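You operate a simulated robot arm through the tools that you are given. There is no shell and no other tool. Be economical: measure what you need, move in short steps, check, and stop when the job is done.

You run a simulated robot arm. Do the job below in one go: nothing can be reset, and whatever is moved stays where it is left.

## Task
Try the locked lathe, then swap its pad marked USED for the MID one.
Fine: open the door wide after the try; the used pad goes on the ledge; lock and power switch stay. Set down upright: grey pad marked used.

It is judged by the outcome, as a careful person would: the job done as asked, and still so three seconds after it is handed in. It fails if anything else is knocked over, pushed out of place, dropped, spilled or broken.

## Robot
A 6-joint arm with a two-finger parallel gripper on a trunk, on a base that drives. Base frame: it is fixed to the floor where the robot stands at the start and does not move with it; the origin is under the middle of the robot, x ahead of it, y to its left, z up. Units: mm, rad, N and s.
With the tool pointing down near the work surface it reaches from about 320 to 700 mm from the robot's upright axis, wherever it stands. Its first joint turns from -2.897 to 2.897 rad. Places, roughly: lathe door [700, 800, 1200]; lathe power switch [500, 400, 1100]; lathe try button [500, 100, 1000]; pad holder [700, 700, 1000]; top of the lathe ledge [500, 900, 800]. Payload 4.1 kg.
The tool frame sits at the grasp point between the pads (the TCP): z along the fingers, y along the line on which they close. The tips reach 23 mm beyond it. The gripper opens to 94 mm. The fingers are 38 mm wide and 10 mm thick; the gripper's body (54 by 96 mm) begins 39 mm behind the TCP.
Orientation is that of the tool frame in the base frame, as a unit quaternion [w, x, y, z]. With the fingers straight down and closing along the base's y, the tool's x points along the base's -x, its y along +y and its z along -z.

## Interface
- The arm moves only by the tool drive_tool. Its argument "moves" is a list of rows, each an object (a shift or turn left out is 0, a gripper value left out holds the last) with "xyz": the shift along the tool's x, y, z in units of 25 mm (1.0 is 25 mm), a list of three; "dr": the turn, a rotation vector about the tool's x, y, z in units of 5 degrees (1.0 is 5 degrees), a list of three; "hand": the gripper command, from -1 (fully open) to 1 (shut), values between in proportion. In form: [{"xyz": [x, y, z], "dr": [rx, ry, rz], "hand": hand}, ...]. A call has 1 to 12 rows; each row shifts and turns the commanded pose from where the row before left it, along the tool's axes as they then stand. A call with a number of a shift or a turn outside -1 to 1 is refused whole. A row lasts 0.2 s, in which the tool goes at most 50 mm and 0.15 rad; a call with a longer step from one row to the next is refused whole, and so is a gripper value outside its range. Where a pose cannot be reached the arm comes as near as it can. A force on the tool above 40 N (or 10 N above the force at the start of the call, whichever is more), or a blocked arm, ends the call early, and 0.2 s more pass. Each finger travels about 45 mm/s and halts on what it meets, pressing with about 43 N; the grip force reading is that of the motor and also rises with nothing between the fingers. The clock runs only during rows and for 0.2 s after the last one: add rows that do not move to give the fingers time. The reply holds the time, the measured pose of the TCP, the force on the tool along the base axes, the opening and the grip force, in the units named above and with some noise, with the torque about the TCP (base axes, N m) and any sound that the robot's microphone picked up, and new pictures: "pictures" is both (left out), scene, wrist or none.
- Cameras (640 x 400 px; columns grow to the right, rows downward): "scene" is now at [7.1, 205.1, 1520.8]; the picture's right is [0.33, -0.94, 0.00], its down [-0.66, -0.23, -0.72] and it looks along [0.68, 0.24, -0.70] (base axes); focal length 253 px, centre (320, 200). "wrist" rides on the gripper at [86, 16, -74] in the tool frame; the picture's right is [-0.18, 0.98, 0.00], its down [-0.58, -0.11, -0.81] and it looks along [-0.79, -0.15, 0.59] (tool axes); focal length 243 px, centre (320, 200). There is no depth. A picture from a camera that has moved, and an enlarged one, comes with that camera's place and axes in the base frame and with its lens. The place of the scene camera against the robot may be out by one fixed shift of up to 25 mm in any direction.
- slide_trunk(by): slides the trunk up (or, below 0, down) by that many mm; the arm and the scene camera ride with it, the base frame stays. It gives what a move gives, with no picture.
- roll_base(legs): drives the robot by 1 to 6 legs, each [ahead, turn to the left] in mm and rad, along the robot's own axes; the way and the turn of a leg run together, so that a leg with both is an arc; at most 1500 mm and 3.142 rad a leg. The arm and the cameras ride along, it lands a little off, and it stops where it bumps. It gives what a move gives, and a new picture of the scene camera.
- aim_head(pan, tilt): turns the head with the scene camera to pan (to the left, within 2.705 rad either way) and tilt (down, from -0.506 to 1.204), counted from straight ahead of the robot. It gives what a move gives, and a new picture of the scene camera.
- close_up(camera, box): a new picture of the part [left, top, right, bottom] of that camera's present view, enlarged. The clock stands still meanwhile.
- hand_in(): hands the job in; it is judged then, once.

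Work in short steps. Places have to be worked out from the pictures, the camera data and where the tool is seen: move nearer, look again, correct. Check each grasp and each placing, and mend what went wrong. You have 120 turns and 260 pictures in all, those below and enlarged ones among them. Open the gripper and draw the arm clear of the work before you hand the job in, unless the task says otherwise; then end with one line.

The tools are called after "Call:" as name(argument=value, ...) on one line, values as JSON. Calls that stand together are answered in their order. drive_tool: Moves the arm, as the interface text tells. Its arguments: {"type":"object","properties":{"moves":{"type":"array"},"pictures":{"type":"string","enum":["both","scene","wrist","none"]}},"required":["moves"]} The other tools are called the same way: slide_trunk (by) slides the trunk up or down; roll_base (legs) drives the base; aim_head (pan, tilt) turns the head that bears the scene camera; close_up (camera, box) takes an enlarged picture of a part of a camera's view; hand_in () hands the job in.

At the start:

```text
time: 0.0
tcp_pos: [301.4, 233.4, 1234.6]
orientation: [0.0, 0.0, 1.0, 0.0]
force: [0.1, 0.2, 0.5]
wrist_torque: [0.02, -0.01, 0.0]
finger_gap: 93.8
grasp_force: 0.1
trunk travel left (down, up): [-475.0, 115.0]
robot x, y, heading: [-3.8, -0.4, 0.0]
head pan, tilt: [0.34, 0.77]
```

scene: 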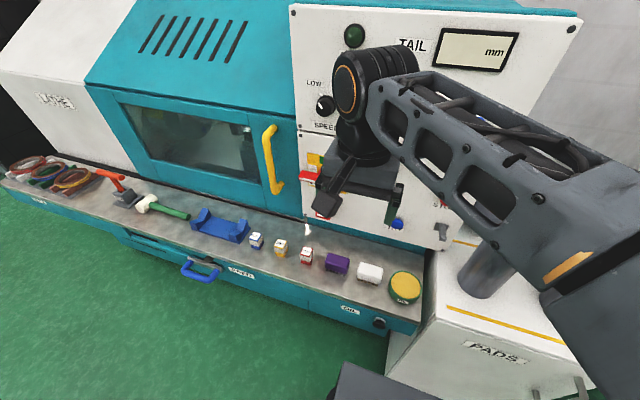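
wrist: 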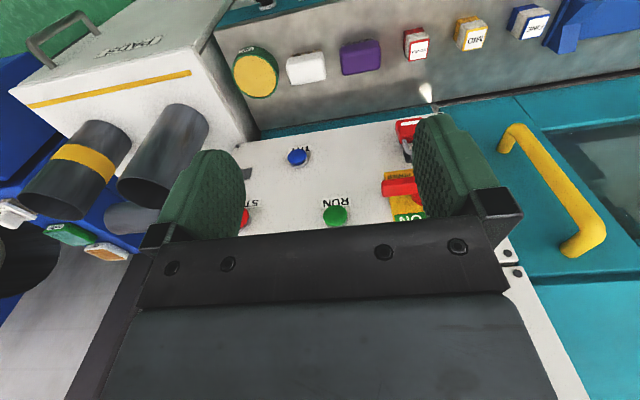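

The lathe panel carries a power switch, a lock and a blue TRY button, and the pads stand on the ledge. I'll enlarge both views to read the labels before I move anything.

Call:
close_up(camera="wrist", box=[220, 90, 480, 250])

Call:
close_up(camera="scene", box=[180, 120, 460, 300])

Call:
close_up(camera="scene", box=[60, 60, 320, 240])

```text
2.46 times, centred on (350, 170) of wrist
camera zoom: at [214.2, 250.9, 1308.5], right [0.18, 0.98, 0.0], down [0.58, -0.11, 0.81], along [0.79, -0.15, -0.59], focal length 597 px, centre (246, 274)
```

zoom: 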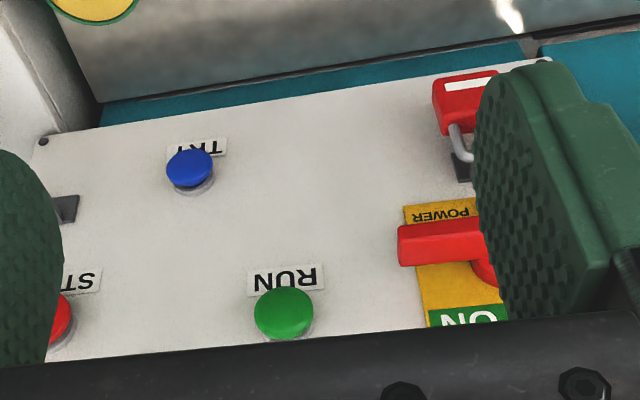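

```text
2.22 times, centred on (320, 210) of scene
camera zoom: at [7.1, 205.1, 1520.8], right [0.33, -0.94, 0.0], down [-0.66, -0.23, -0.72], along [0.68, 0.24, -0.7], focal length 562 px, centre (320, 178)
```

zoom: 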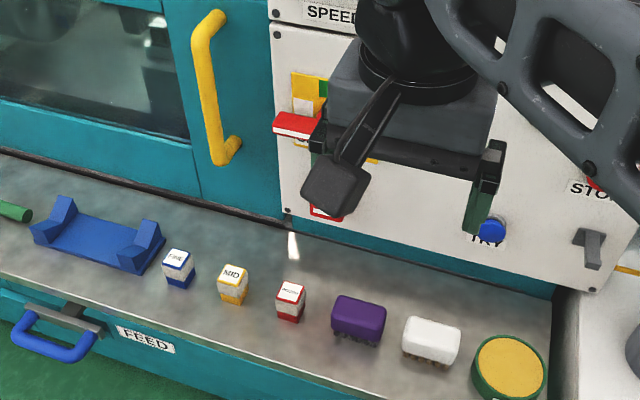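

```text
2.22 times, centred on (190, 150) of scene
camera zoom: at [7.1, 205.1, 1520.8], right [0.33, -0.94, 0.0], down [-0.66, -0.23, -0.72], along [0.68, 0.24, -0.7], focal length 562 px, centre (609, 311)
```

zoom: 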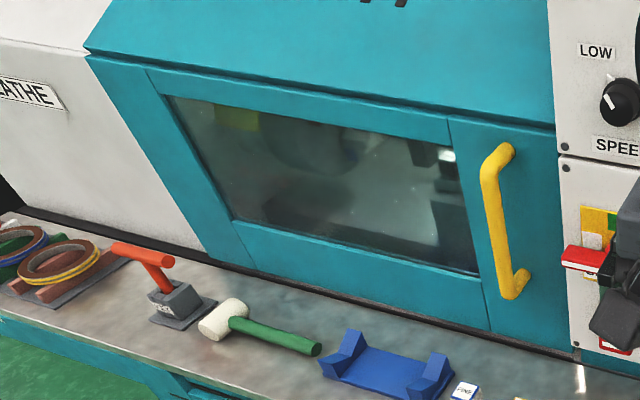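

The TRY button works out at about [487, 160, 1012], on a vertical panel near x≈490. I need room to point the tool forward, so I'll look behind the robot and study the door's hinge and seams.

Call:
close_up(camera="scene", box=[220, 80, 340, 220])

Call:
aim_head(pan=2.7, tilt=0.6)

Call:
aim_head(pan=0.7, tilt=0.45)

```text
2.86 times, centred on (280, 150) of scene
camera zoom: at [7.1, 205.1, 1520.8], right [0.33, -0.94, 0.0], down [-0.66, -0.23, -0.72], along [0.68, 0.24, -0.7], focal length 722 px, centre (434, 343)
```

zoom: 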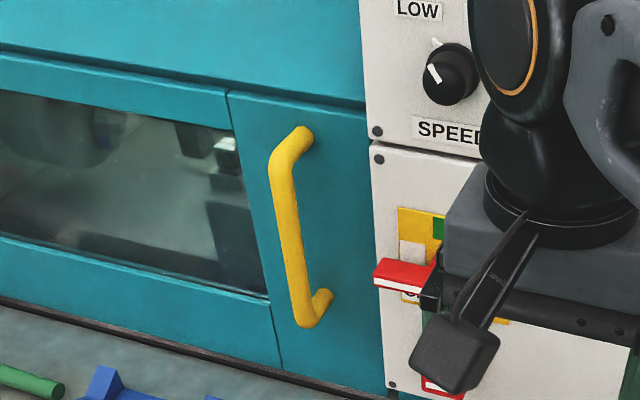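

```text
time: 2.2
tcp_pos: [302.2, 234.4, 1233.9]
orientation: [0.0, 0.0, 1.0, 0.0]
force: [0.0, -0.3, -0.2]
wrist_torque: [-0.02, -0.01, 0.02]
finger_gap: 94.0
grasp_force: 0.0
trunk travel left (down, up): [-475.0, 115.0]
robot x, y, heading: [-3.4, 0.5, -0.003]
head pan, tilt: [2.7, 0.6]
camera scene: at [-150.1, 215.6, 1535.3], right [0.43, 0.9, 0.0], down [0.51, -0.24, -0.83], along [-0.75, 0.35, -0.57], focal length 253 px, centre (320, 200)
```

scene: 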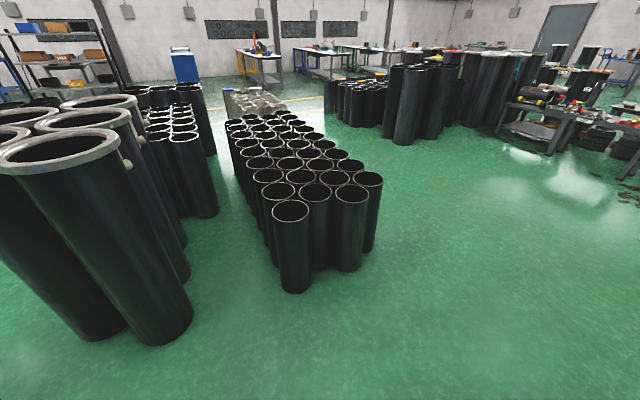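

```text
time: 4.1
tcp_pos: [300.9, 233.8, 1233.2]
orientation: [0.0, 0.0, 1.0, 0.0]
force: [-0.4, 0.1, 1.0]
wrist_torque: [0.0, 0.0, 0.0]
finger_gap: 94.2
grasp_force: 0.1
trunk travel left (down, up): [-475.0, 115.0]
robot x, y, heading: [-0.6, -5.4, -0.004]
head pan, tilt: [0.7, 0.45]
camera scene: at [0.0, 237.0, 1548.9], right [0.64, -0.76, 0.0], down [-0.33, -0.28, -0.9], along [0.69, 0.58, -0.44], focal length 253 px, centre (320, 200)
```

scene: 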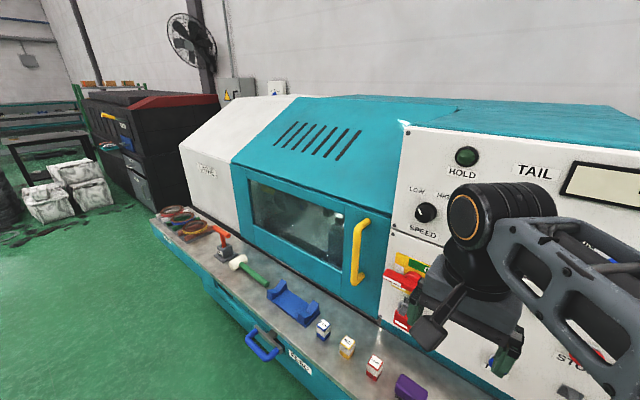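

Behind is clear for over a metre. The door has a vertical handle on the right, so it is probably hinged on the left. I'll back up 200 mm to make room for the tool pointing forward.

Call:
roll_base(legs=[[-200, 0]])

Call:
drive_tool(moves=[{"xyz": [-1, 0, 0]}, {"xyz": [-1, 0, 0]}, {"xyz": [-1, 0, 0]}, {"dr": [0, -1, 0], "hand": 1}, {"dr": [0, -1, 0]}, {"dr": [0, -1, 0]}, {"dr": [0, -1, 0]}, {"dr": [0, -1, 0]}, {"dr": [0, -1, 0]}], pictures="scene")

```text
time: 5.7
tcp_pos: [107.8, 233.1, 1233.6]
orientation: [0.0, 0.002, 1.0, -0.001]
force: [0.5, -0.5, -1.0]
wrist_torque: [-0.02, -0.03, 0.01]
finger_gap: 94.1
grasp_force: 0.0
trunk travel left (down, up): [-475.0, 115.0]
robot x, y, heading: [-194.7, 1.1, -0.004]
head pan, tilt: [0.7, 0.45]
camera scene: at [-193.2, 237.2, 1548.9], right [0.64, -0.77, 0.0], down [-0.33, -0.28, -0.9], along [0.69, 0.58, -0.43], focal length 253 px, centre (320, 200)
```

scene: 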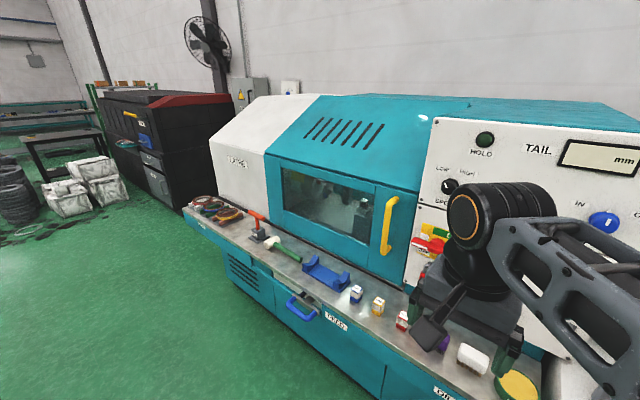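

```text
time: 7.7
tcp_pos: [183.8, 232.3, 1233.7]
orientation: [0.259, 0.002, 0.966, 0.0]
force: [0.3, 0.0, -0.4]
wrist_torque: [-0.02, -0.02, -0.01]
finger_gap: 0.1
grasp_force: 34.1
trunk travel left (down, up): [-475.0, 115.0]
robot x, y, heading: [-194.0, -0.8, -0.008]
head pan, tilt: [0.7, 0.45]
camera scene: at [-192.8, 237.2, 1548.9], right [0.64, -0.77, 0.0], down [-0.33, -0.28, -0.9], along [0.69, 0.58, -0.44], focal length 253 px, centre (320, 200)
```

scene: 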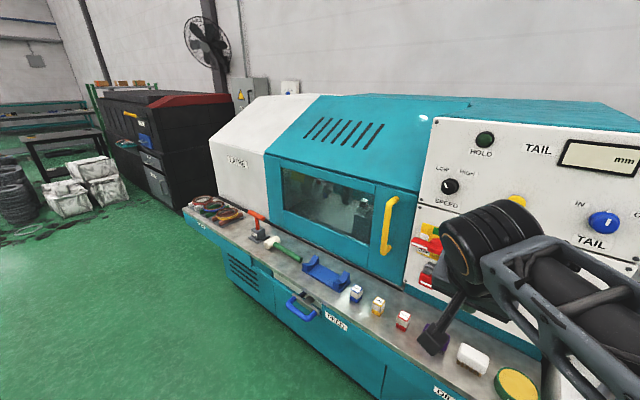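

The tool has turned 30° of the 90°. I'll finish the turn, then aim the head at the panel.

Call:
drive_tool(moves=[{"dr": [0, -1, 0]}, {"dr": [0, -1, 0]}, {"dr": [0, -1, 0]}, {"dr": [0, -1, 0]}, {"dr": [0, -1, 0]}, {"dr": [0, -1, 0]}, {"dr": [0, -1, 0]}, {"dr": [0, -1, 0]}, {"dr": [0, -1, 0]}, {"dr": [0, -1, 0]}, {"dr": [0, -1, 0]}, {"dr": [0, -1, 0]}], pictures="none")

Call:
aim_head(pan=0.05, tilt=0.6)

```text
time: 10.3
tcp_pos: [184.8, 234.7, 1234.3]
orientation: [0.708, 0.001, 0.707, 0.0]
force: [0.2, -0.2, 0.4]
wrist_torque: [-0.01, 0.02, -0.01]
finger_gap: 0.0
grasp_force: 42.2
trunk travel left (down, up): [-475.0, 115.0]
robot x, y, heading: [-190.9, 0.1, 0.001]
head pan, tilt: [0.7, 0.45]
```

```text
time: 11.3
tcp_pos: [183.9, 233.9, 1234.6]
orientation: [0.707, 0.001, 0.707, -0.001]
force: [0.6, 0.0, -0.2]
wrist_torque: [0.02, -0.01, 0.01]
finger_gap: 0.1
grasp_force: 42.5
trunk travel left (down, up): [-475.0, 115.0]
robot x, y, heading: [-192.6, -0.3, -0.006]
head pan, tilt: [0.051, 0.6]
camera scene: at [-174.9, 182.5, 1535.3], right [0.05, -1.0, 0.0], down [-0.56, -0.03, -0.83], along [0.82, 0.04, -0.56], focal length 253 px, centre (320, 200)
```

scene: 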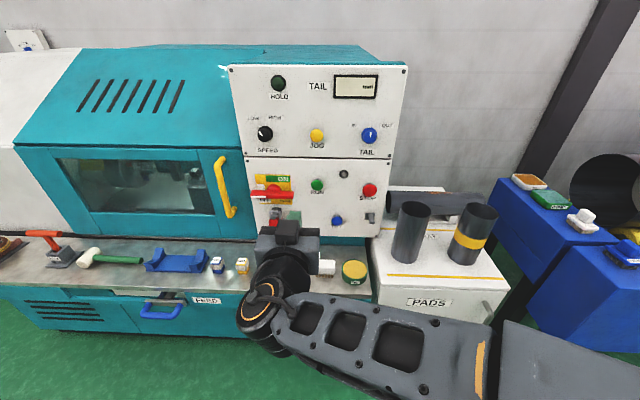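

The panel is in clear view, with TRY at pixel (337, 221). I'll enlarge it, and use the known tool position to check the camera's offset.

Call:
close_up(camera="scene", box=[220, 150, 400, 270])

Call:
close_up(camera="wrist", box=[0, 0, 640, 400])

```text
3.33 times, centred on (310, 210) of scene
camera zoom: at [-174.9, 182.5, 1535.3], right [0.05, -1.0, 0.0], down [-0.56, -0.03, -0.83], along [0.82, 0.04, -0.56], focal length 843 px, centre (353, 167)
```

zoom: 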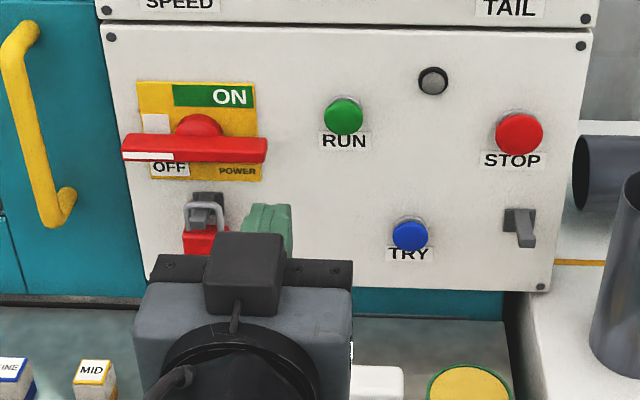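

```text
1.00 times, centred on (320, 200) of wrist
camera zoom: at [109.0, 251.1, 1147.3], right [0.0, 0.98, 0.18], down [-0.81, -0.11, 0.58], along [0.59, -0.15, 0.79], focal length 243 px, centre (320, 200)
```

zoom: 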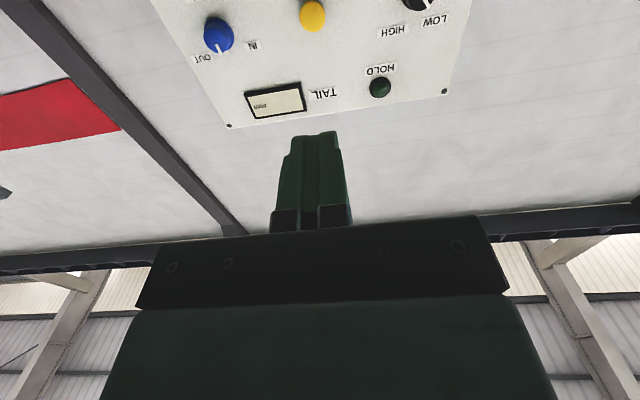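

Calibrating on the fingertip, the scene camera reads y about 16 mm high and z about 6 mm low. That puts TRY near [505, 148, 995], so I'll move to a spot in front of it.

Call:
drive_tool(moves=[{"xyz": [1, -0.8, 0]}, {"xyz": [1, -0.8, 0]}, {"xyz": [1, -0.8, 0]}, {"xyz": [1, -0.8, 0.6]}, {"xyz": [1, -0.24, 0.8]}, {"xyz": [1, 0, 1]}, {"xyz": [1, 0, 1]}, {"xyz": [1, 0, 1]}, {"xyz": [1, 0, 1]}, {"xyz": [0.4, 0, 1]}, {"xyz": [0, 0, 1]}, {}])

Call:
close_up(camera="scene", box=[270, 150, 410, 270])

```text
time: 13.9
tcp_pos: [384.5, 159.4, 1005.2]
orientation: [0.707, 0.001, 0.707, -0.001]
force: [-0.1, 0.0, -0.3]
wrist_torque: [0.03, 0.01, -0.01]
finger_gap: 0.0
grasp_force: 42.5
out of reach, approached as far as the arm can: row 3, 4
trunk travel left (down, up): [-475.0, 115.0]
robot x, y, heading: [-193.9, 0.9, -0.002]
head pan, tilt: [0.051, 0.6]
camera scene: at [-174.7, 182.4, 1535.3], right [0.05, -1.0, 0.0], down [-0.56, -0.03, -0.82], along [0.82, 0.04, -0.57], focal length 253 px, centre (320, 200)
camera wrist: at [309.7, 177.3, 918.7], right [0.0, 0.98, 0.18], down [-0.81, -0.11, 0.58], along [0.59, -0.15, 0.79], focal length 243 px, centre (320, 200)
```

scene: 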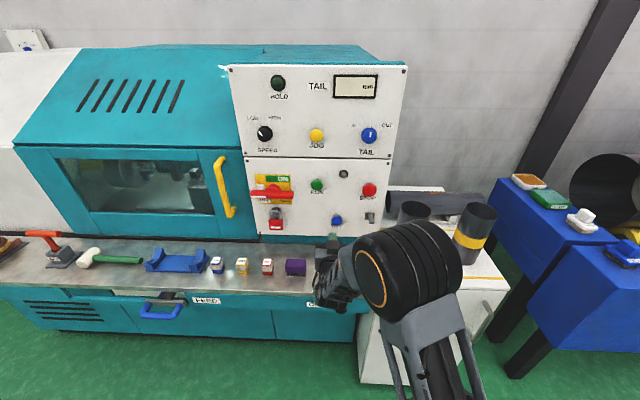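
wrist: 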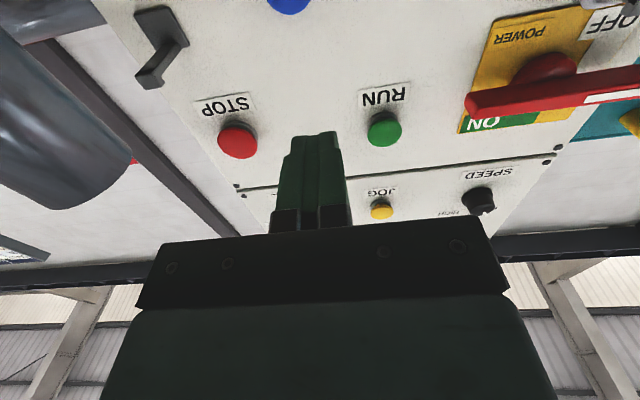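

```text
3.33 times, centred on (340, 210) of scene
camera zoom: at [-174.7, 182.4, 1535.3], right [0.05, -1.0, 0.0], down [-0.56, -0.03, -0.82], along [0.82, 0.04, -0.57], focal length 843 px, centre (253, 167)
```

zoom: 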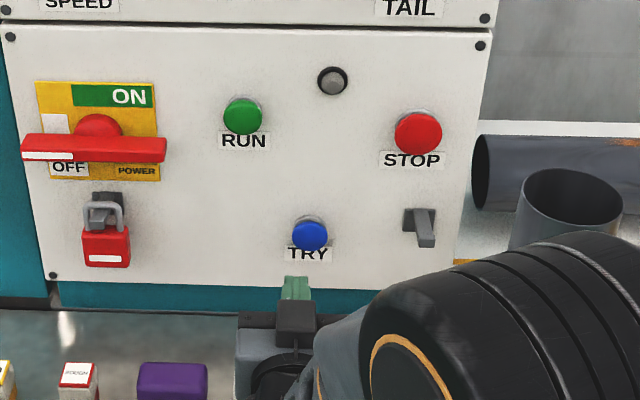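

Combining the wrist and scene rays, the button looks farther away, at about [538, 145, 968]. I'll lower and advance a little, then look again.

Call:
drive_tool(moves=[{"xyz": [0.75, -0.3, 0]}, {"xyz": [0.7, -0.27, 0]}, {"xyz": [0, 0, 1]}, {"xyz": [0, 0, 1]}, {"xyz": [0, 0, 0.4]}, {}])

Call:
close_up(camera="scene", box=[290, 180, 390, 260])

```text
time: 15.3
tcp_pos: [442.1, 146.5, 970.9]
orientation: [0.707, 0.001, 0.707, -0.002]
force: [-0.8, -0.3, -0.5]
wrist_torque: [-0.02, 0.01, 0.02]
finger_gap: 0.0
grasp_force: 42.7
trunk travel left (down, up): [-475.0, 115.0]
robot x, y, heading: [-193.1, 2.7, 0.001]
head pan, tilt: [0.051, 0.6]
camera scene: at [-174.9, 182.4, 1535.3], right [0.05, -1.0, 0.0], down [-0.56, -0.03, -0.83], along [0.82, 0.04, -0.56], focal length 253 px, centre (320, 200)
camera wrist: at [366.5, 163.0, 884.0], right [0.0, 0.98, 0.18], down [-0.81, -0.11, 0.58], along [0.59, -0.15, 0.79], focal length 243 px, centre (320, 200)
```

scene: 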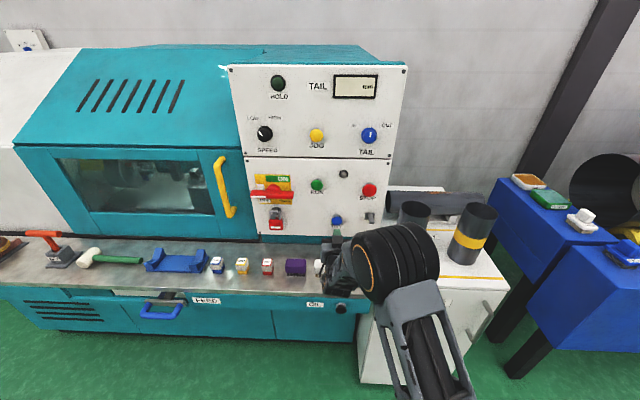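
wrist: 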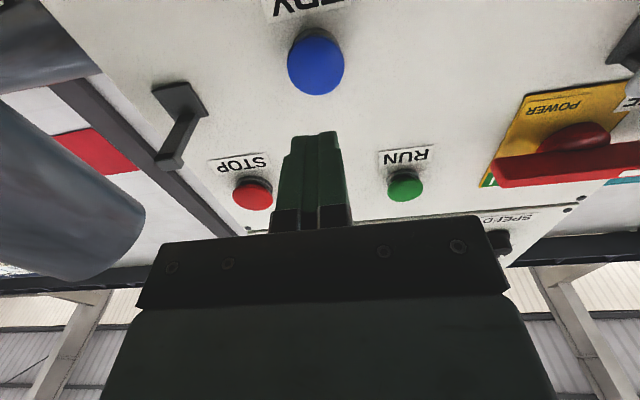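

```text
5.00 times, centred on (340, 220) of scene
camera zoom: at [-174.9, 182.4, 1535.3], right [0.05, -1.0, 0.0], down [-0.56, -0.03, -0.83], along [0.82, 0.04, -0.56], focal length 1264 px, centre (220, 100)
```

zoom: 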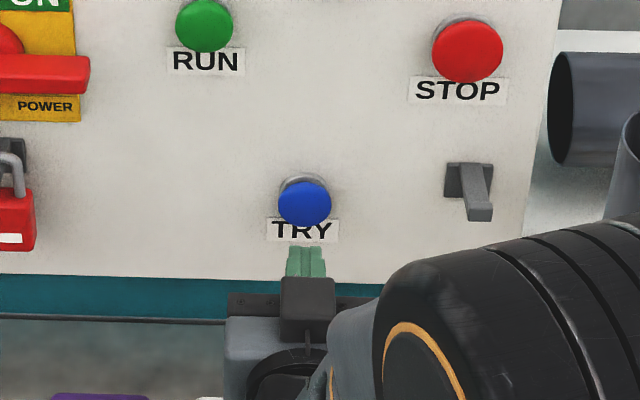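

The refined estimate is [552, 145, 964]. I'll lower 7 mm, advance most of the way, then creep in.

Call:
drive_tool(moves=[{"xyz": [0.28, -0.05, 0]}, {"xyz": [0, 0, 1]}, {"xyz": [0, 0, 1]}, {"xyz": [0, 0, 0.4]}, {"xyz": [0, 0, 0.2]}, {}])

Call:
close_up(camera="scene", box=[290, 180, 390, 260])

```text
time: 16.7
tcp_pos: [505.7, 143.9, 965.8]
orientation: [0.707, 0.001, 0.707, -0.001]
force: [0.5, -0.6, 0.1]
wrist_torque: [-0.03, 0.06, 0.04]
finger_gap: 0.1
grasp_force: 41.8
trunk travel left (down, up): [-475.0, 115.0]
robot x, y, heading: [-190.9, 1.3, 0.001]
head pan, tilt: [0.051, 0.6]
camera scene: at [-175.0, 182.4, 1535.3], right [0.05, -1.0, 0.0], down [-0.56, -0.03, -0.83], along [0.82, 0.04, -0.56], focal length 253 px, centre (320, 200)
camera wrist: at [431.4, 161.7, 878.2], right [0.0, 0.98, 0.18], down [-0.81, -0.11, 0.58], along [0.59, -0.15, 0.79], focal length 243 px, centre (320, 200)
```

scene: 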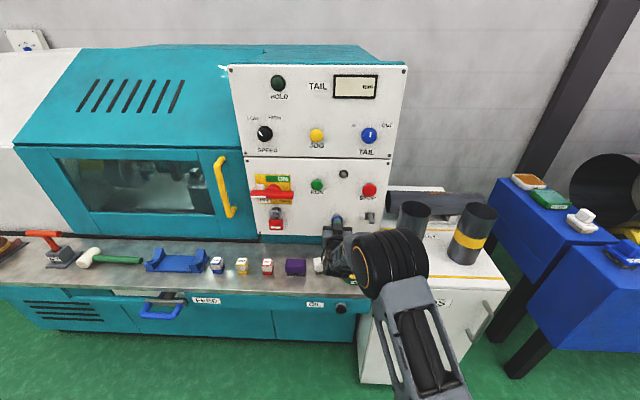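
wrist: 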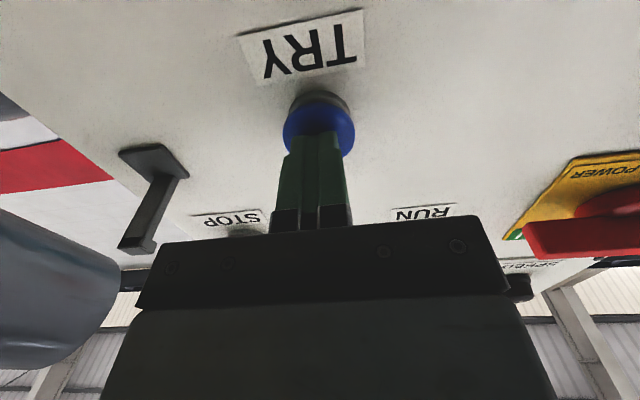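

```text
5.00 times, centred on (340, 220) of scene
camera zoom: at [-175.0, 182.4, 1535.3], right [0.05, -1.0, 0.0], down [-0.56, -0.03, -0.83], along [0.82, 0.04, -0.56], focal length 1264 px, centre (220, 100)
```

zoom: 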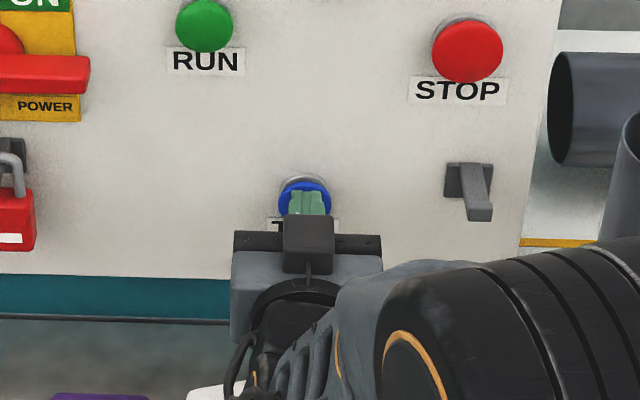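

The finger is lined up on the button, so I'll creep forward in 3 mm rows.

Call:
drive_tool(moves=[{"xyz": [0, 0, 0.16]}, {"xyz": [0, 0, 0.12]}, {"xyz": [0, 0, 0.12]}, {"xyz": [0, 0, 0.12]}, {}])

```text
time: 17.9
tcp_pos: [516.0, 146.6, 965.2]
orientation: [0.707, 0.001, 0.708, -0.001]
force: [-36.4, -6.1, -4.6]
wrist_torque: [0.03, 0.27, -0.09]
finger_gap: 0.2
grasp_force: 42.3
trunk travel left (down, up): [-475.0, 115.0]
robot x, y, heading: [-194.4, 1.1, -0.002]
head pan, tilt: [0.051, 0.6]
heard: click
camera scene: at [-179.6, 181.7, 1535.4], right [0.05, -1.0, 0.0], down [-0.56, -0.03, -0.83], along [0.83, 0.04, -0.56], focal length 253 px, centre (320, 200)
camera wrist: at [440.7, 161.7, 878.3], right [0.0, 0.98, 0.18], down [-0.81, -0.11, 0.58], along [0.59, -0.15, 0.79], focal length 243 px, centre (320, 200)
```

scene: 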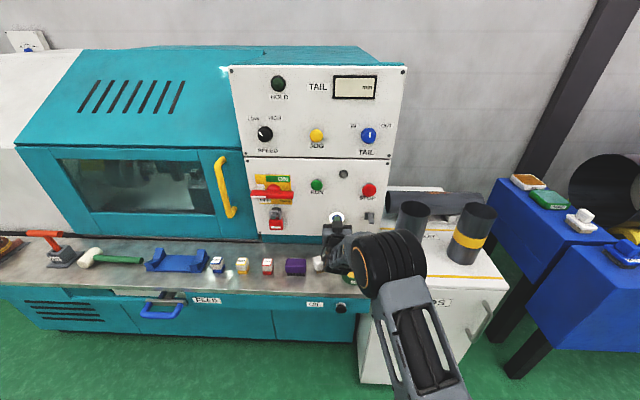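
wrist: 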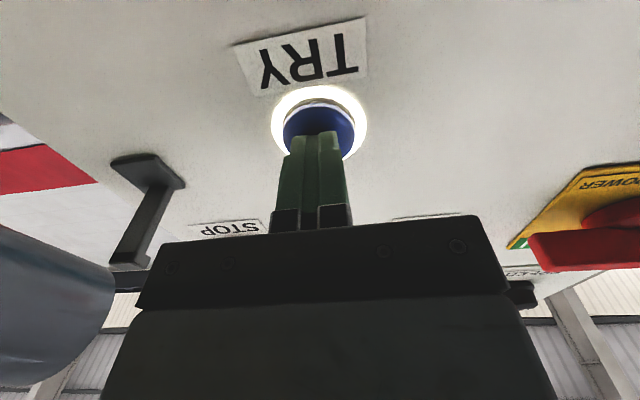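

It clicked and the button's ring lit up, so the try is done. I'll back off and look at the door and its handle.

Call:
drive_tool(moves=[{"xyz": [0, 0, -0.5]}, {"xyz": [0, 0, -1]}, {"xyz": [0, 0, -1]}, {"xyz": [0, 0, -1]}, {"xyz": [0, 0, -1]}, {"xyz": [0, 0, -1]}, {"xyz": [0, 0, -1]}, {"xyz": [0, 0, -0.8]}, {}], pictures="none")

Call:
close_up(camera="scene", box=[240, 150, 400, 250])

Call:
close_up(camera="scene", box=[0, 120, 250, 276])

```text
time: 19.9
tcp_pos: [337.9, 148.1, 966.5]
orientation: [0.706, -0.001, 0.708, -0.006]
force: [0.4, 0.3, -0.2]
wrist_torque: [0.0, -0.01, 0.0]
finger_gap: 0.0
grasp_force: 42.5
trunk travel left (down, up): [-475.0, 115.0]
robot x, y, heading: [-193.4, 3.6, -0.007]
head pan, tilt: [0.051, 0.6]
```

```text
4.00 times, centred on (320, 200) of scene
camera zoom: at [-175.0, 182.4, 1535.3], right [0.05, -1.0, 0.0], down [-0.56, -0.03, -0.83], along [0.82, 0.04, -0.56], focal length 1012 px, centre (320, 200)
```

zoom: 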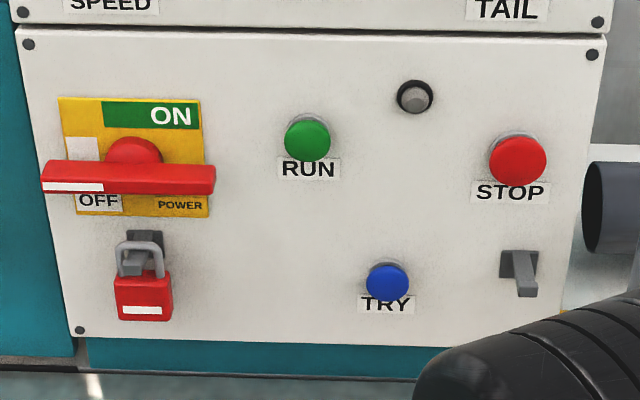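

```text
2.56 times, centred on (125, 198) of scene
camera zoom: at [-175.0, 182.4, 1535.3], right [0.05, -1.0, 0.0], down [-0.56, -0.03, -0.83], along [0.82, 0.04, -0.56], focal length 647 px, centre (819, 205)
```

zoom: 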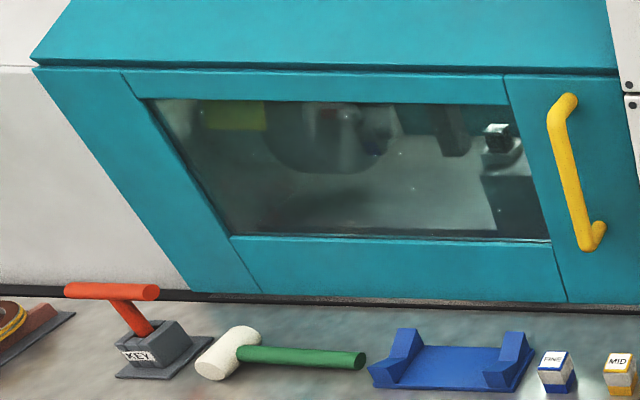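

Lock and switch are still in place. The door handle is around [530, 537, 1100] and the hood looks like it slides left. I'll move the robot over to y≈650, parallel to the lathe, by turning, driving and turning back.

Call:
roll_base(legs=[[0, 1.571], [640, 0], [0, -1.571]])

```text
time: 31.0
tcp_pos: [348.2, 797.2, 966.3]
orientation: [0.706, -0.008, 0.708, 0.002]
force: [-0.7, 0.1, -0.2]
wrist_torque: [-0.01, 0.02, 0.0]
finger_gap: 0.0
grasp_force: 42.7
trunk travel left (down, up): [-475.0, 115.0]
robot x, y, heading: [-174.5, 638.9, 0.016]
head pan, tilt: [0.051, 0.6]
camera scene: at [-164.4, 820.7, 1535.3], right [0.07, -1.0, 0.0], down [-0.56, -0.04, -0.83], along [0.82, 0.06, -0.56], focal length 253 px, centre (320, 200)
```

scene: 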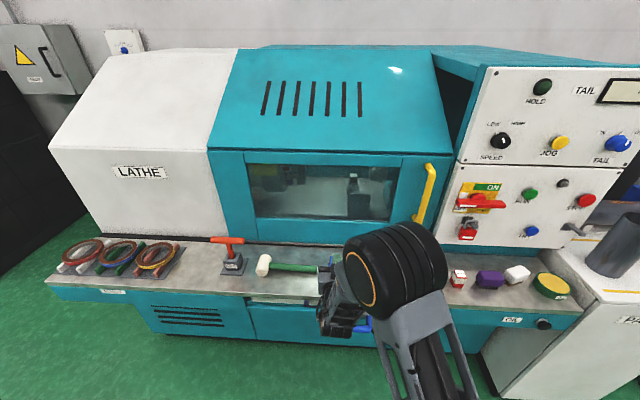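

Call:
close_up(camera="scene", box=[190, 30, 470, 260])

Call:
close_up(camera="scene", box=[390, 130, 510, 260])

```text
1.74 times, centred on (330, 145) of scene
camera zoom: at [-164.4, 820.7, 1535.3], right [0.07, -1.0, 0.0], down [-0.56, -0.04, -0.83], along [0.82, 0.06, -0.56], focal length 440 px, centre (303, 296)
```

zoom: 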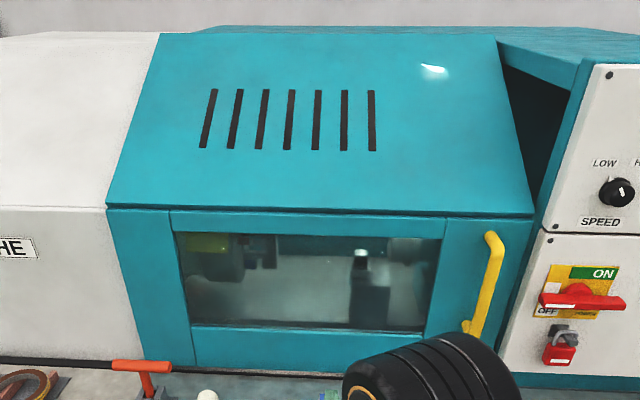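

```text
3.08 times, centred on (450, 195) of scene
camera zoom: at [-164.4, 820.7, 1535.3], right [0.07, -1.0, 0.0], down [-0.56, -0.04, -0.83], along [0.82, 0.06, -0.56], focal length 778 px, centre (-80, 215)
```

zoom: 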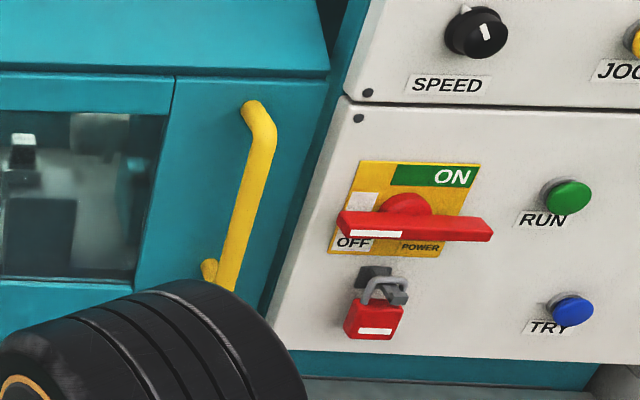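

From two viewpoints, the handle bar is at x≈508, y≈531 and z from about 1040 to 1220. I'll open the gripper and move in front of it at z≈1120.

Call:
drive_tool(moves=[{"xyz": [-0.6, -1, 0], "hand": -1}, {"xyz": [-0.6, -1, 0]}, {"xyz": [-0.6, -1, 0]}, {"xyz": [-0.6, -1, 0]}, {"xyz": [-0.6, -1, 0]}, {"xyz": [-0.6, -1, 0]}, {"xyz": [-0.6, -1, 0]}, {"xyz": [-0.6, -1, 0]}, {"xyz": [-0.6, -1, 0]}, {"xyz": [-0.6, -1, 0]}, {"xyz": [-0.2, -0.6, 0]}, {}])

```text
time: 33.6
tcp_pos: [320.1, 700.0, 1133.8]
orientation: [0.706, -0.006, 0.708, 0.0]
force: [0.8, 0.1, 0.9]
wrist_torque: [0.01, 0.02, -0.03]
finger_gap: 93.9
grasp_force: 0.0
out of reach, approached as far as the arm can: row 2, 3, 4, 5, 6, 7, 8, 9, 10, 11
trunk travel left (down, up): [-475.0, 115.0]
robot x, y, heading: [-179.3, 636.1, 0.019]
head pan, tilt: [0.051, 0.6]
camera scene: at [-164.5, 820.7, 1535.3], right [0.07, -1.0, 0.0], down [-0.56, -0.04, -0.83], along [0.82, 0.06, -0.56], focal length 253 px, centre (320, 200)
camera wrist: at [245.6, 715.5, 1047.0], right [-0.01, 0.98, 0.18], down [-0.8, -0.11, 0.59], along [0.6, -0.14, 0.79], focal length 243 px, centre (320, 200)
```

scene: 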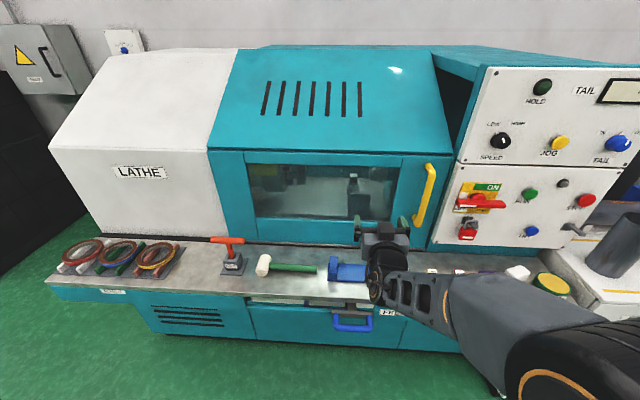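
wrist: 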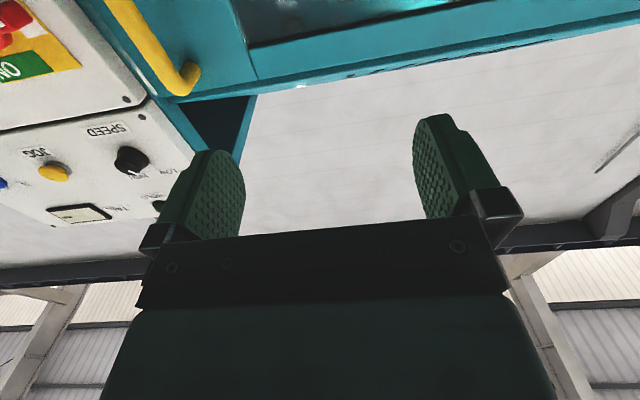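

The pose in front of the door was too close to the robot's axis, so the arm got stuck short at y=700. I'll move forward first, which gives more radius, then sideways.

Call:
drive_tool(moves=[{"xyz": [0, 0, 1]}, {"xyz": [0, 0, 1]}, {"xyz": [0, 0, 1]}, {"xyz": [0, 0, 1]}, {}], pictures="scene")

```text
time: 34.8
tcp_pos: [418.3, 713.9, 1135.1]
orientation: [0.706, -0.004, 0.708, 0.0]
force: [0.2, 0.7, -0.6]
wrist_torque: [0.01, -0.02, 0.0]
finger_gap: 94.0
grasp_force: 0.1
out of reach, approached as far as the arm can: row 1, 2, 3, 4
trunk travel left (down, up): [-475.0, 115.0]
robot x, y, heading: [-179.5, 639.2, 0.018]
head pan, tilt: [0.051, 0.6]
camera scene: at [-164.3, 820.7, 1535.3], right [0.07, -1.0, 0.0], down [-0.56, -0.04, -0.82], along [0.82, 0.06, -0.57], focal length 253 px, centre (320, 200)
```

scene: 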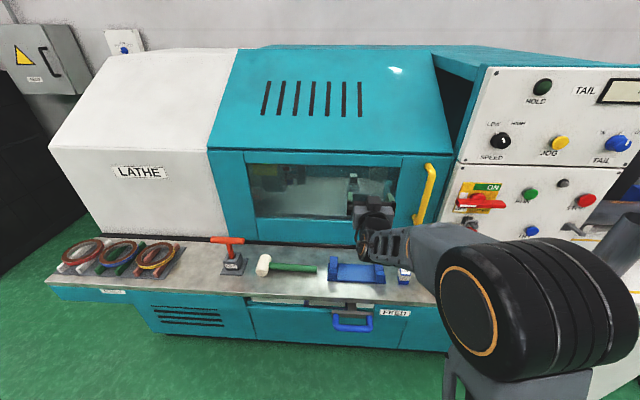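

Call:
drive_tool(moves=[{"xyz": [0, -1, 0]}, {"xyz": [0, -1, 0]}, {"xyz": [0, -1, 0]}, {}], pictures="none")

```text
time: 35.8
tcp_pos: [414.5, 712.5, 1146.2]
orientation: [0.706, -0.005, 0.708, -0.001]
force: [-0.7, 0.2, 0.7]
wrist_torque: [0.0, 0.0, 0.02]
finger_gap: 94.0
grasp_force: 0.1
out of reach, approached as far as the arm can: row 1, 2, 3
trunk travel left (down, up): [-475.0, 115.0]
robot x, y, heading: [-180.3, 635.7, 0.019]
head pan, tilt: [0.051, 0.6]
```

A joint limit blocks this side: the arm needs its polar angle offset from the tool's direction. I'll stand the robot parallel to the lathe, facing +y, with the arm reaching out to its right. Then the base can pull the door along.

Call:
roll_base(legs=[[0, 1.682], [-460, 0], [0, -0.13]])

Call:
drive_tool(moves=[{"xyz": [0, -0.99, 0.12], "dr": [0.64, 0, 0]}, {"xyz": [0, -0.99, 0.13], "dr": [0.64, 0, 0]}, {"xyz": [0, -0.98, 0.14], "dr": [0.64, 0, 0]}, {"xyz": [0, -0.98, 0.16], "dr": [0.64, 0, 0]}, {"xyz": [0, -0.98, 0.17], "dr": [0.64, 0, 0]}, {"xyz": [0, -0.98, 0.18], "dr": [0.64, 0, 0]}], pictures="none")

```text
time: 43.2
tcp_pos: [-186.5, 778.5, 1145.8]
orientation: [-0.501, 0.504, -0.498, -0.497]
force: [0.6, 0.3, 0.6]
wrist_torque: [-0.03, 0.04, 0.02]
finger_gap: 93.9
grasp_force: 0.0
trunk travel left (down, up): [-475.0, 115.0]
robot x, y, heading: [-110.7, 182.7, 1.585]
head pan, tilt: [0.051, 0.6]
camera scene: at [-296.8, 221.5, 1535.3], right [1.0, 0.07, 0.0], down [0.04, -0.56, -0.83], along [-0.05, 0.82, -0.56], focal length 253 px, centre (320, 200)
```

scene: 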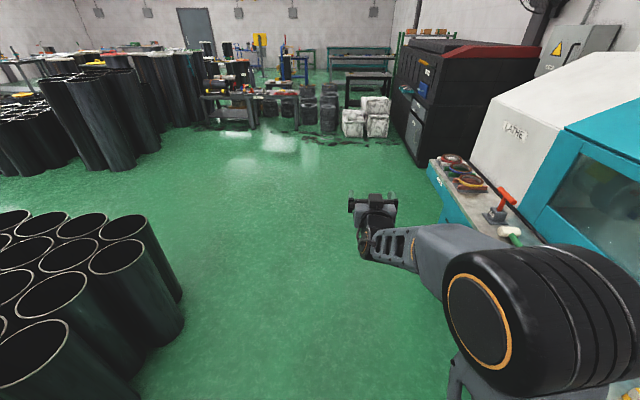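

```text
time: 44.6
tcp_pos: [-37.9, 781.4, 1144.9]
orientation: [0.578, -0.413, 0.574, 0.408]
force: [-0.2, -0.5, 0.3]
wrist_torque: [0.01, -0.02, -0.02]
finger_gap: 94.2
grasp_force: 0.1
trunk travel left (down, up): [-475.0, 115.0]
robot x, y, heading: [-116.8, 186.3, 1.587]
head pan, tilt: [0.051, 0.6]
```

Call:
drive_tool(moves=[{"xyz": [0, -0.98, 0.2], "dr": [0.64, 0, 0]}, {"xyz": [0, -0.98, 0.21], "dr": [0.64, 0, 0]}, {"xyz": [0, -0.97, 0.22], "dr": [0.64, 0, 0]}, {"xyz": [0, -0.97, 0.23], "dr": [0.64, 0, 0]}, {"xyz": [0, -0.97, 0.25], "dr": [0.64, 0, 0]}, {"xyz": [0, -0.96, 0.26], "dr": [0.64, 0, 0]}, {"xyz": [0, -0.96, 0.28], "dr": [0.64, 0, 0]}, {"xyz": [0, -0.96, 0.29], "dr": [0.64, 0, 0]}, {"xyz": [0, -0.95, 0.3], "dr": [0.64, 0, 0]}, {"xyz": [0, -0.95, 0.32], "dr": [0.64, 0, 0]}], pictures="none")

Call:
aim_head(pan=-1.3, tilt=0.6)

```text
time: 46.8
tcp_pos: [199.1, 701.2, 1147.4]
orientation: [0.669, -0.239, 0.664, 0.233]
force: [0.4, -0.1, 0.1]
wrist_torque: [0.01, 0.03, -0.01]
finger_gap: 94.1
grasp_force: 0.0
trunk travel left (down, up): [-475.0, 115.0]
robot x, y, heading: [-116.0, 183.2, 1.581]
head pan, tilt: [0.051, 0.6]
```

```text
time: 48.3
tcp_pos: [198.4, 703.1, 1147.6]
orientation: [0.669, -0.238, 0.664, 0.234]
force: [0.9, -1.1, -0.1]
wrist_torque: [-0.02, 0.01, -0.01]
finger_gap: 93.9
grasp_force: 0.1
trunk travel left (down, up): [-475.0, 115.0]
robot x, y, heading: [-113.7, 185.3, 1.585]
head pan, tilt: [-1.3, 0.6]
camera scene: at [-206.3, 158.2, 1535.3], right [0.28, -0.96, 0.0], down [-0.54, -0.16, -0.83], along [0.79, 0.23, -0.56], focal length 253 px, centre (320, 200)
```

scene: 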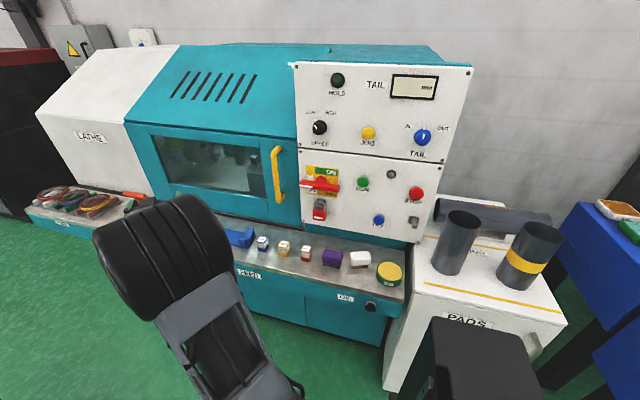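

Call:
drive_tool(moves=[{"xyz": [0, -0.95, 0.33], "dr": [0.65, 0, 0]}, {"xyz": [0, -0.94, 0.35], "dr": [0.65, 0, 0]}, {"xyz": [0, -0.94, 0.36], "dr": [0.65, 0, 0]}, {"xyz": [0, -0.93, 0.37], "dr": [0.65, 0, 0]}, {"xyz": [0, -0.92, 0.38], "dr": [0.65, 0, 0]}, {"xyz": [0, -0.92, 0.4], "dr": [0.65, 0, 0]}, {"xyz": [0, -0.91, 0.41], "dr": [0.65, 0, 0]}, {"xyz": [0, -0.9, 0.43], "dr": [0.65, 0, 0]}, {"xyz": [0, -0.9, 0.44], "dr": [0.65, 0, 0]}, {"xyz": [0, -0.89, 0.46], "dr": [0.65, 0, 0]}, {"xyz": [0, -0.88, 0.47], "dr": [0.65, 0, 0]}, {"xyz": [0, 0, 0], "dr": [0.65, 0, 0]}])

```text
time: 50.9
tcp_pos: [395.1, 511.6, 1151.9]
orientation: [0.71, 0.0, 0.704, -0.003]
force: [0.4, -1.0, -0.1]
wrist_torque: [-0.02, 0.0, 0.0]
finger_gap: 94.0
grasp_force: 0.0
trunk travel left (down, up): [-475.0, 115.0]
robot x, y, heading: [-113.7, 187.9, 1.587]
head pan, tilt: [-1.3, 0.6]
camera scene: at [-206.2, 158.0, 1535.3], right [0.28, -0.96, 0.0], down [-0.54, -0.16, -0.83], along [0.79, 0.23, -0.56], focal length 253 px, centre (320, 200)
camera wrist: at [320.9, 528.4, 1064.9], right [0.0, 0.98, 0.18], down [-0.81, -0.11, 0.58], along [0.59, -0.15, 0.8], focal length 243 px, centre (320, 200)
```

scene: 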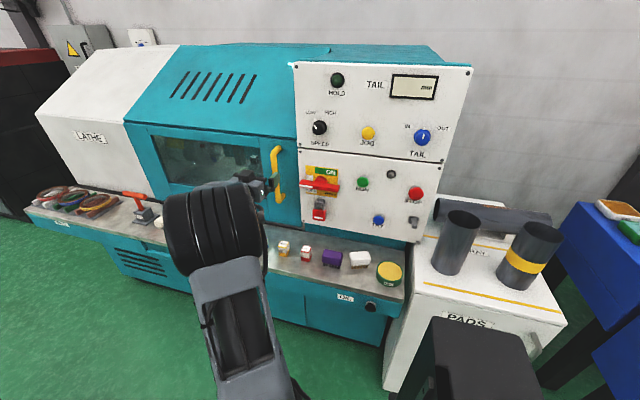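
wrist: 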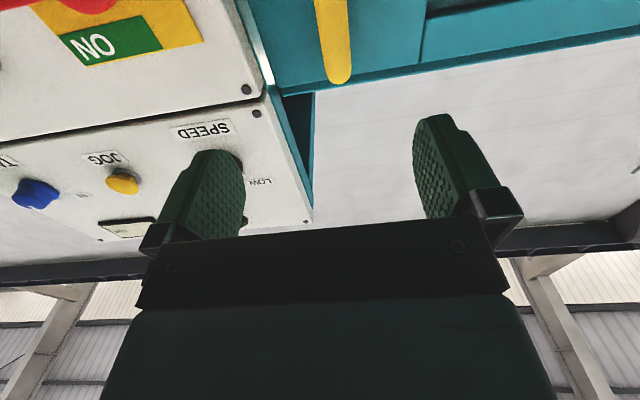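

The gripper straddles the handle line (bar at y≈525, top end near z≈1170). I'll lower 42 mm, centre on it and advance to x≈480.

Call:
drive_tool(moves=[{"xyz": [0.84, 0.25, 0]}, {"xyz": [0.84, 0.25, 0]}, {"xyz": [0, 0, 1]}, {"xyz": [0, 0, 1]}, {"xyz": [0, 0, 1]}, {"xyz": [0, 0, 0.2]}, {}])

```text
time: 52.5
tcp_pos: [474.5, 524.6, 1110.6]
orientation: [0.71, -0.001, 0.705, -0.001]
force: [-1.4, 0.3, 0.0]
wrist_torque: [-0.01, 0.0, -0.02]
finger_gap: 93.9
grasp_force: 0.0
trunk travel left (down, up): [-475.0, 115.0]
robot x, y, heading: [-116.7, 185.2, 1.588]
head pan, tilt: [-1.3, 0.6]
camera scene: at [-206.3, 158.1, 1535.3], right [0.28, -0.96, 0.0], down [-0.54, -0.16, -0.83], along [0.79, 0.23, -0.56], focal length 253 px, centre (320, 200)
camera wrist: at [400.6, 540.8, 1023.8], right [0.0, 0.98, 0.18], down [-0.81, -0.11, 0.58], along [0.58, -0.15, 0.8], focal length 243 px, centre (320, 200)
```

scene: 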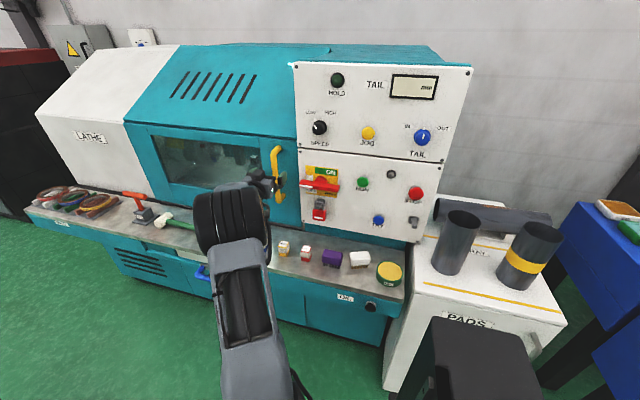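
wrist: 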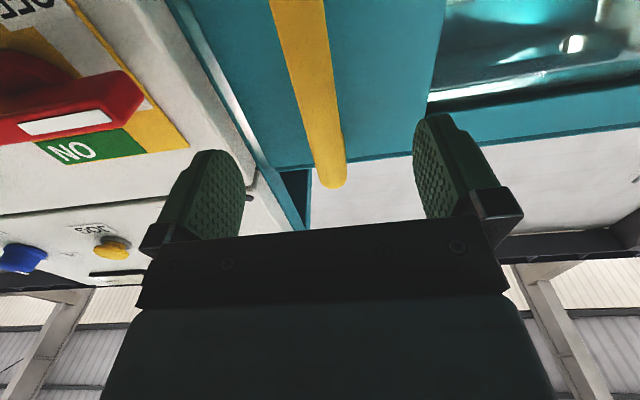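

The bar is at x≈530, y≈523. I'll advance about 42 mm more so the fingers straddle it, with the force stop guarding.

Call:
drive_tool(moves=[{"xyz": [0, 0, 0.8]}, {"xyz": [0, 0, 0.5]}, {"xyz": [0, 0, 0.4]}, {}])

Call:
close_up(camera="scene", box=[220, 120, 340, 220])

```text
time: 53.5
tcp_pos: [517.9, 524.3, 1112.3]
orientation: [0.71, -0.001, 0.704, -0.002]
force: [-0.3, 0.1, 0.7]
wrist_torque: [-0.01, 0.0, -0.01]
finger_gap: 94.0
grasp_force: 0.0
trunk travel left (down, up): [-475.0, 115.0]
robot x, y, heading: [-114.5, 184.2, 1.586]
head pan, tilt: [-1.3, 0.6]
camera scene: at [-206.1, 158.1, 1535.3], right [0.28, -0.96, 0.0], down [-0.54, -0.16, -0.82], along [0.79, 0.23, -0.57], focal length 253 px, centre (320, 200)
camera wrist: at [443.5, 541.5, 1023.9], right [0.0, 0.98, 0.18], down [-0.81, -0.11, 0.58], along [0.58, -0.15, 0.8], focal length 243 px, centre (320, 200)
```

scene: 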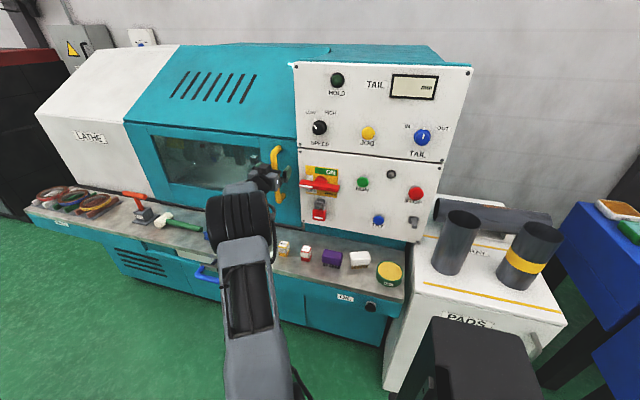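
wrist: 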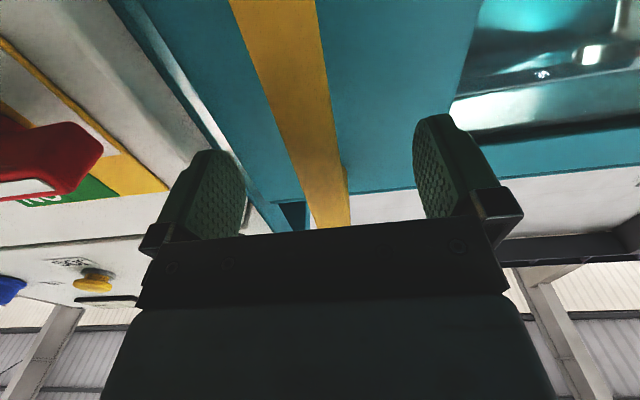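

```text
4.00 times, centred on (280, 170) of scene
camera zoom: at [-206.1, 158.1, 1535.3], right [0.28, -0.96, 0.0], down [-0.54, -0.16, -0.82], along [0.79, 0.23, -0.57], focal length 1012 px, centre (480, 320)
```

zoom: 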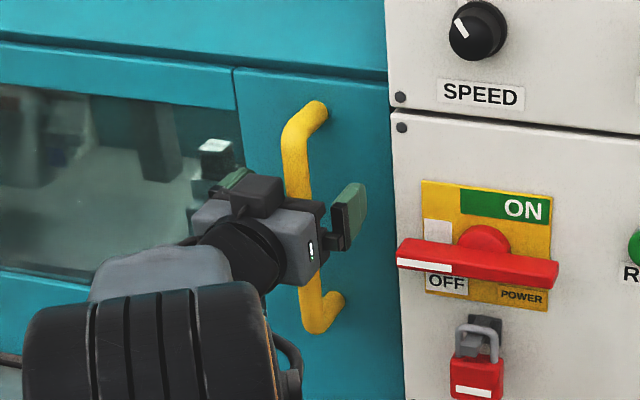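

The bar sits between the fingers, so I'll grip it and test whether it slides 20 mm towards +y.

Call:
drive_tool(moves=[{"hand": 1}, {}, {}, {}, {}, {"xyz": [0, 0.4, 0]}, {"xyz": [0, 0.4, 0]}, {}])

```text
time: 55.3
tcp_pos: [516.7, 545.3, 1112.0]
orientation: [0.71, -0.001, 0.704, -0.001]
force: [5.7, 1.1, 5.2]
wrist_torque: [0.66, 0.53, 0.02]
finger_gap: 21.8
grasp_force: 45.0
trunk travel left (down, up): [-475.0, 115.0]
robot x, y, heading: [-116.2, 184.0, 1.592]
head pan, tilt: [-1.3, 0.6]
camera scene: at [-205.6, 157.8, 1535.4], right [0.28, -0.96, 0.0], down [-0.54, -0.16, -0.82], along [0.79, 0.23, -0.57], focal length 253 px, centre (320, 200)
camera wrist: at [443.1, 562.1, 1023.8], right [0.0, 0.98, 0.18], down [-0.81, -0.11, 0.57], along [0.58, -0.15, 0.8], focal length 243 px, centre (320, 200)
```

scene: 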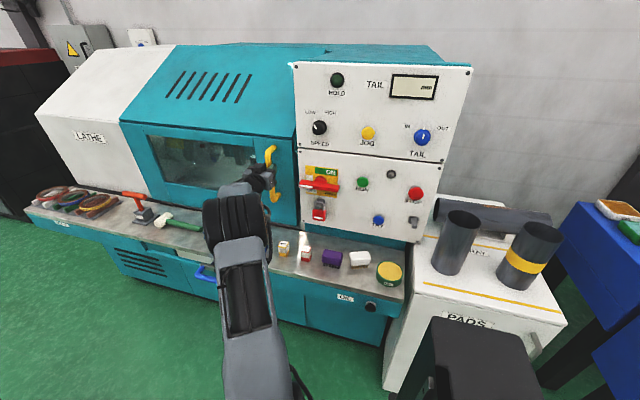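
wrist: 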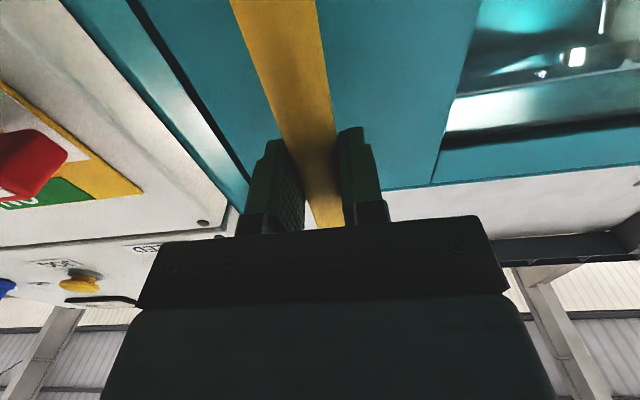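

The door slides freely to the left, so I'll keep sliding it with the arm.

Call:
drive_tool(moves=[{"xyz": [0, 0.8, 0]}, {"xyz": [0, 0.8, 0]}, {"xyz": [0, 0.8, 0]}, {"xyz": [0, 0.8, 0]}, {"xyz": [0, 0.8, 0]}, {"xyz": [0, 0.8, 0]}, {}], pictures="none")

```text
time: 56.9
tcp_pos: [515.5, 664.5, 1111.7]
orientation: [0.711, -0.002, 0.703, 0.0]
force: [6.7, 2.7, 16.8]
wrist_torque: [0.59, -0.18, 0.33]
finger_gap: 21.7
grasp_force: 44.7
trunk travel left (down, up): [-475.0, 115.0]
robot x, y, heading: [-115.0, 184.6, 1.583]
head pan, tilt: [-1.3, 0.6]
```

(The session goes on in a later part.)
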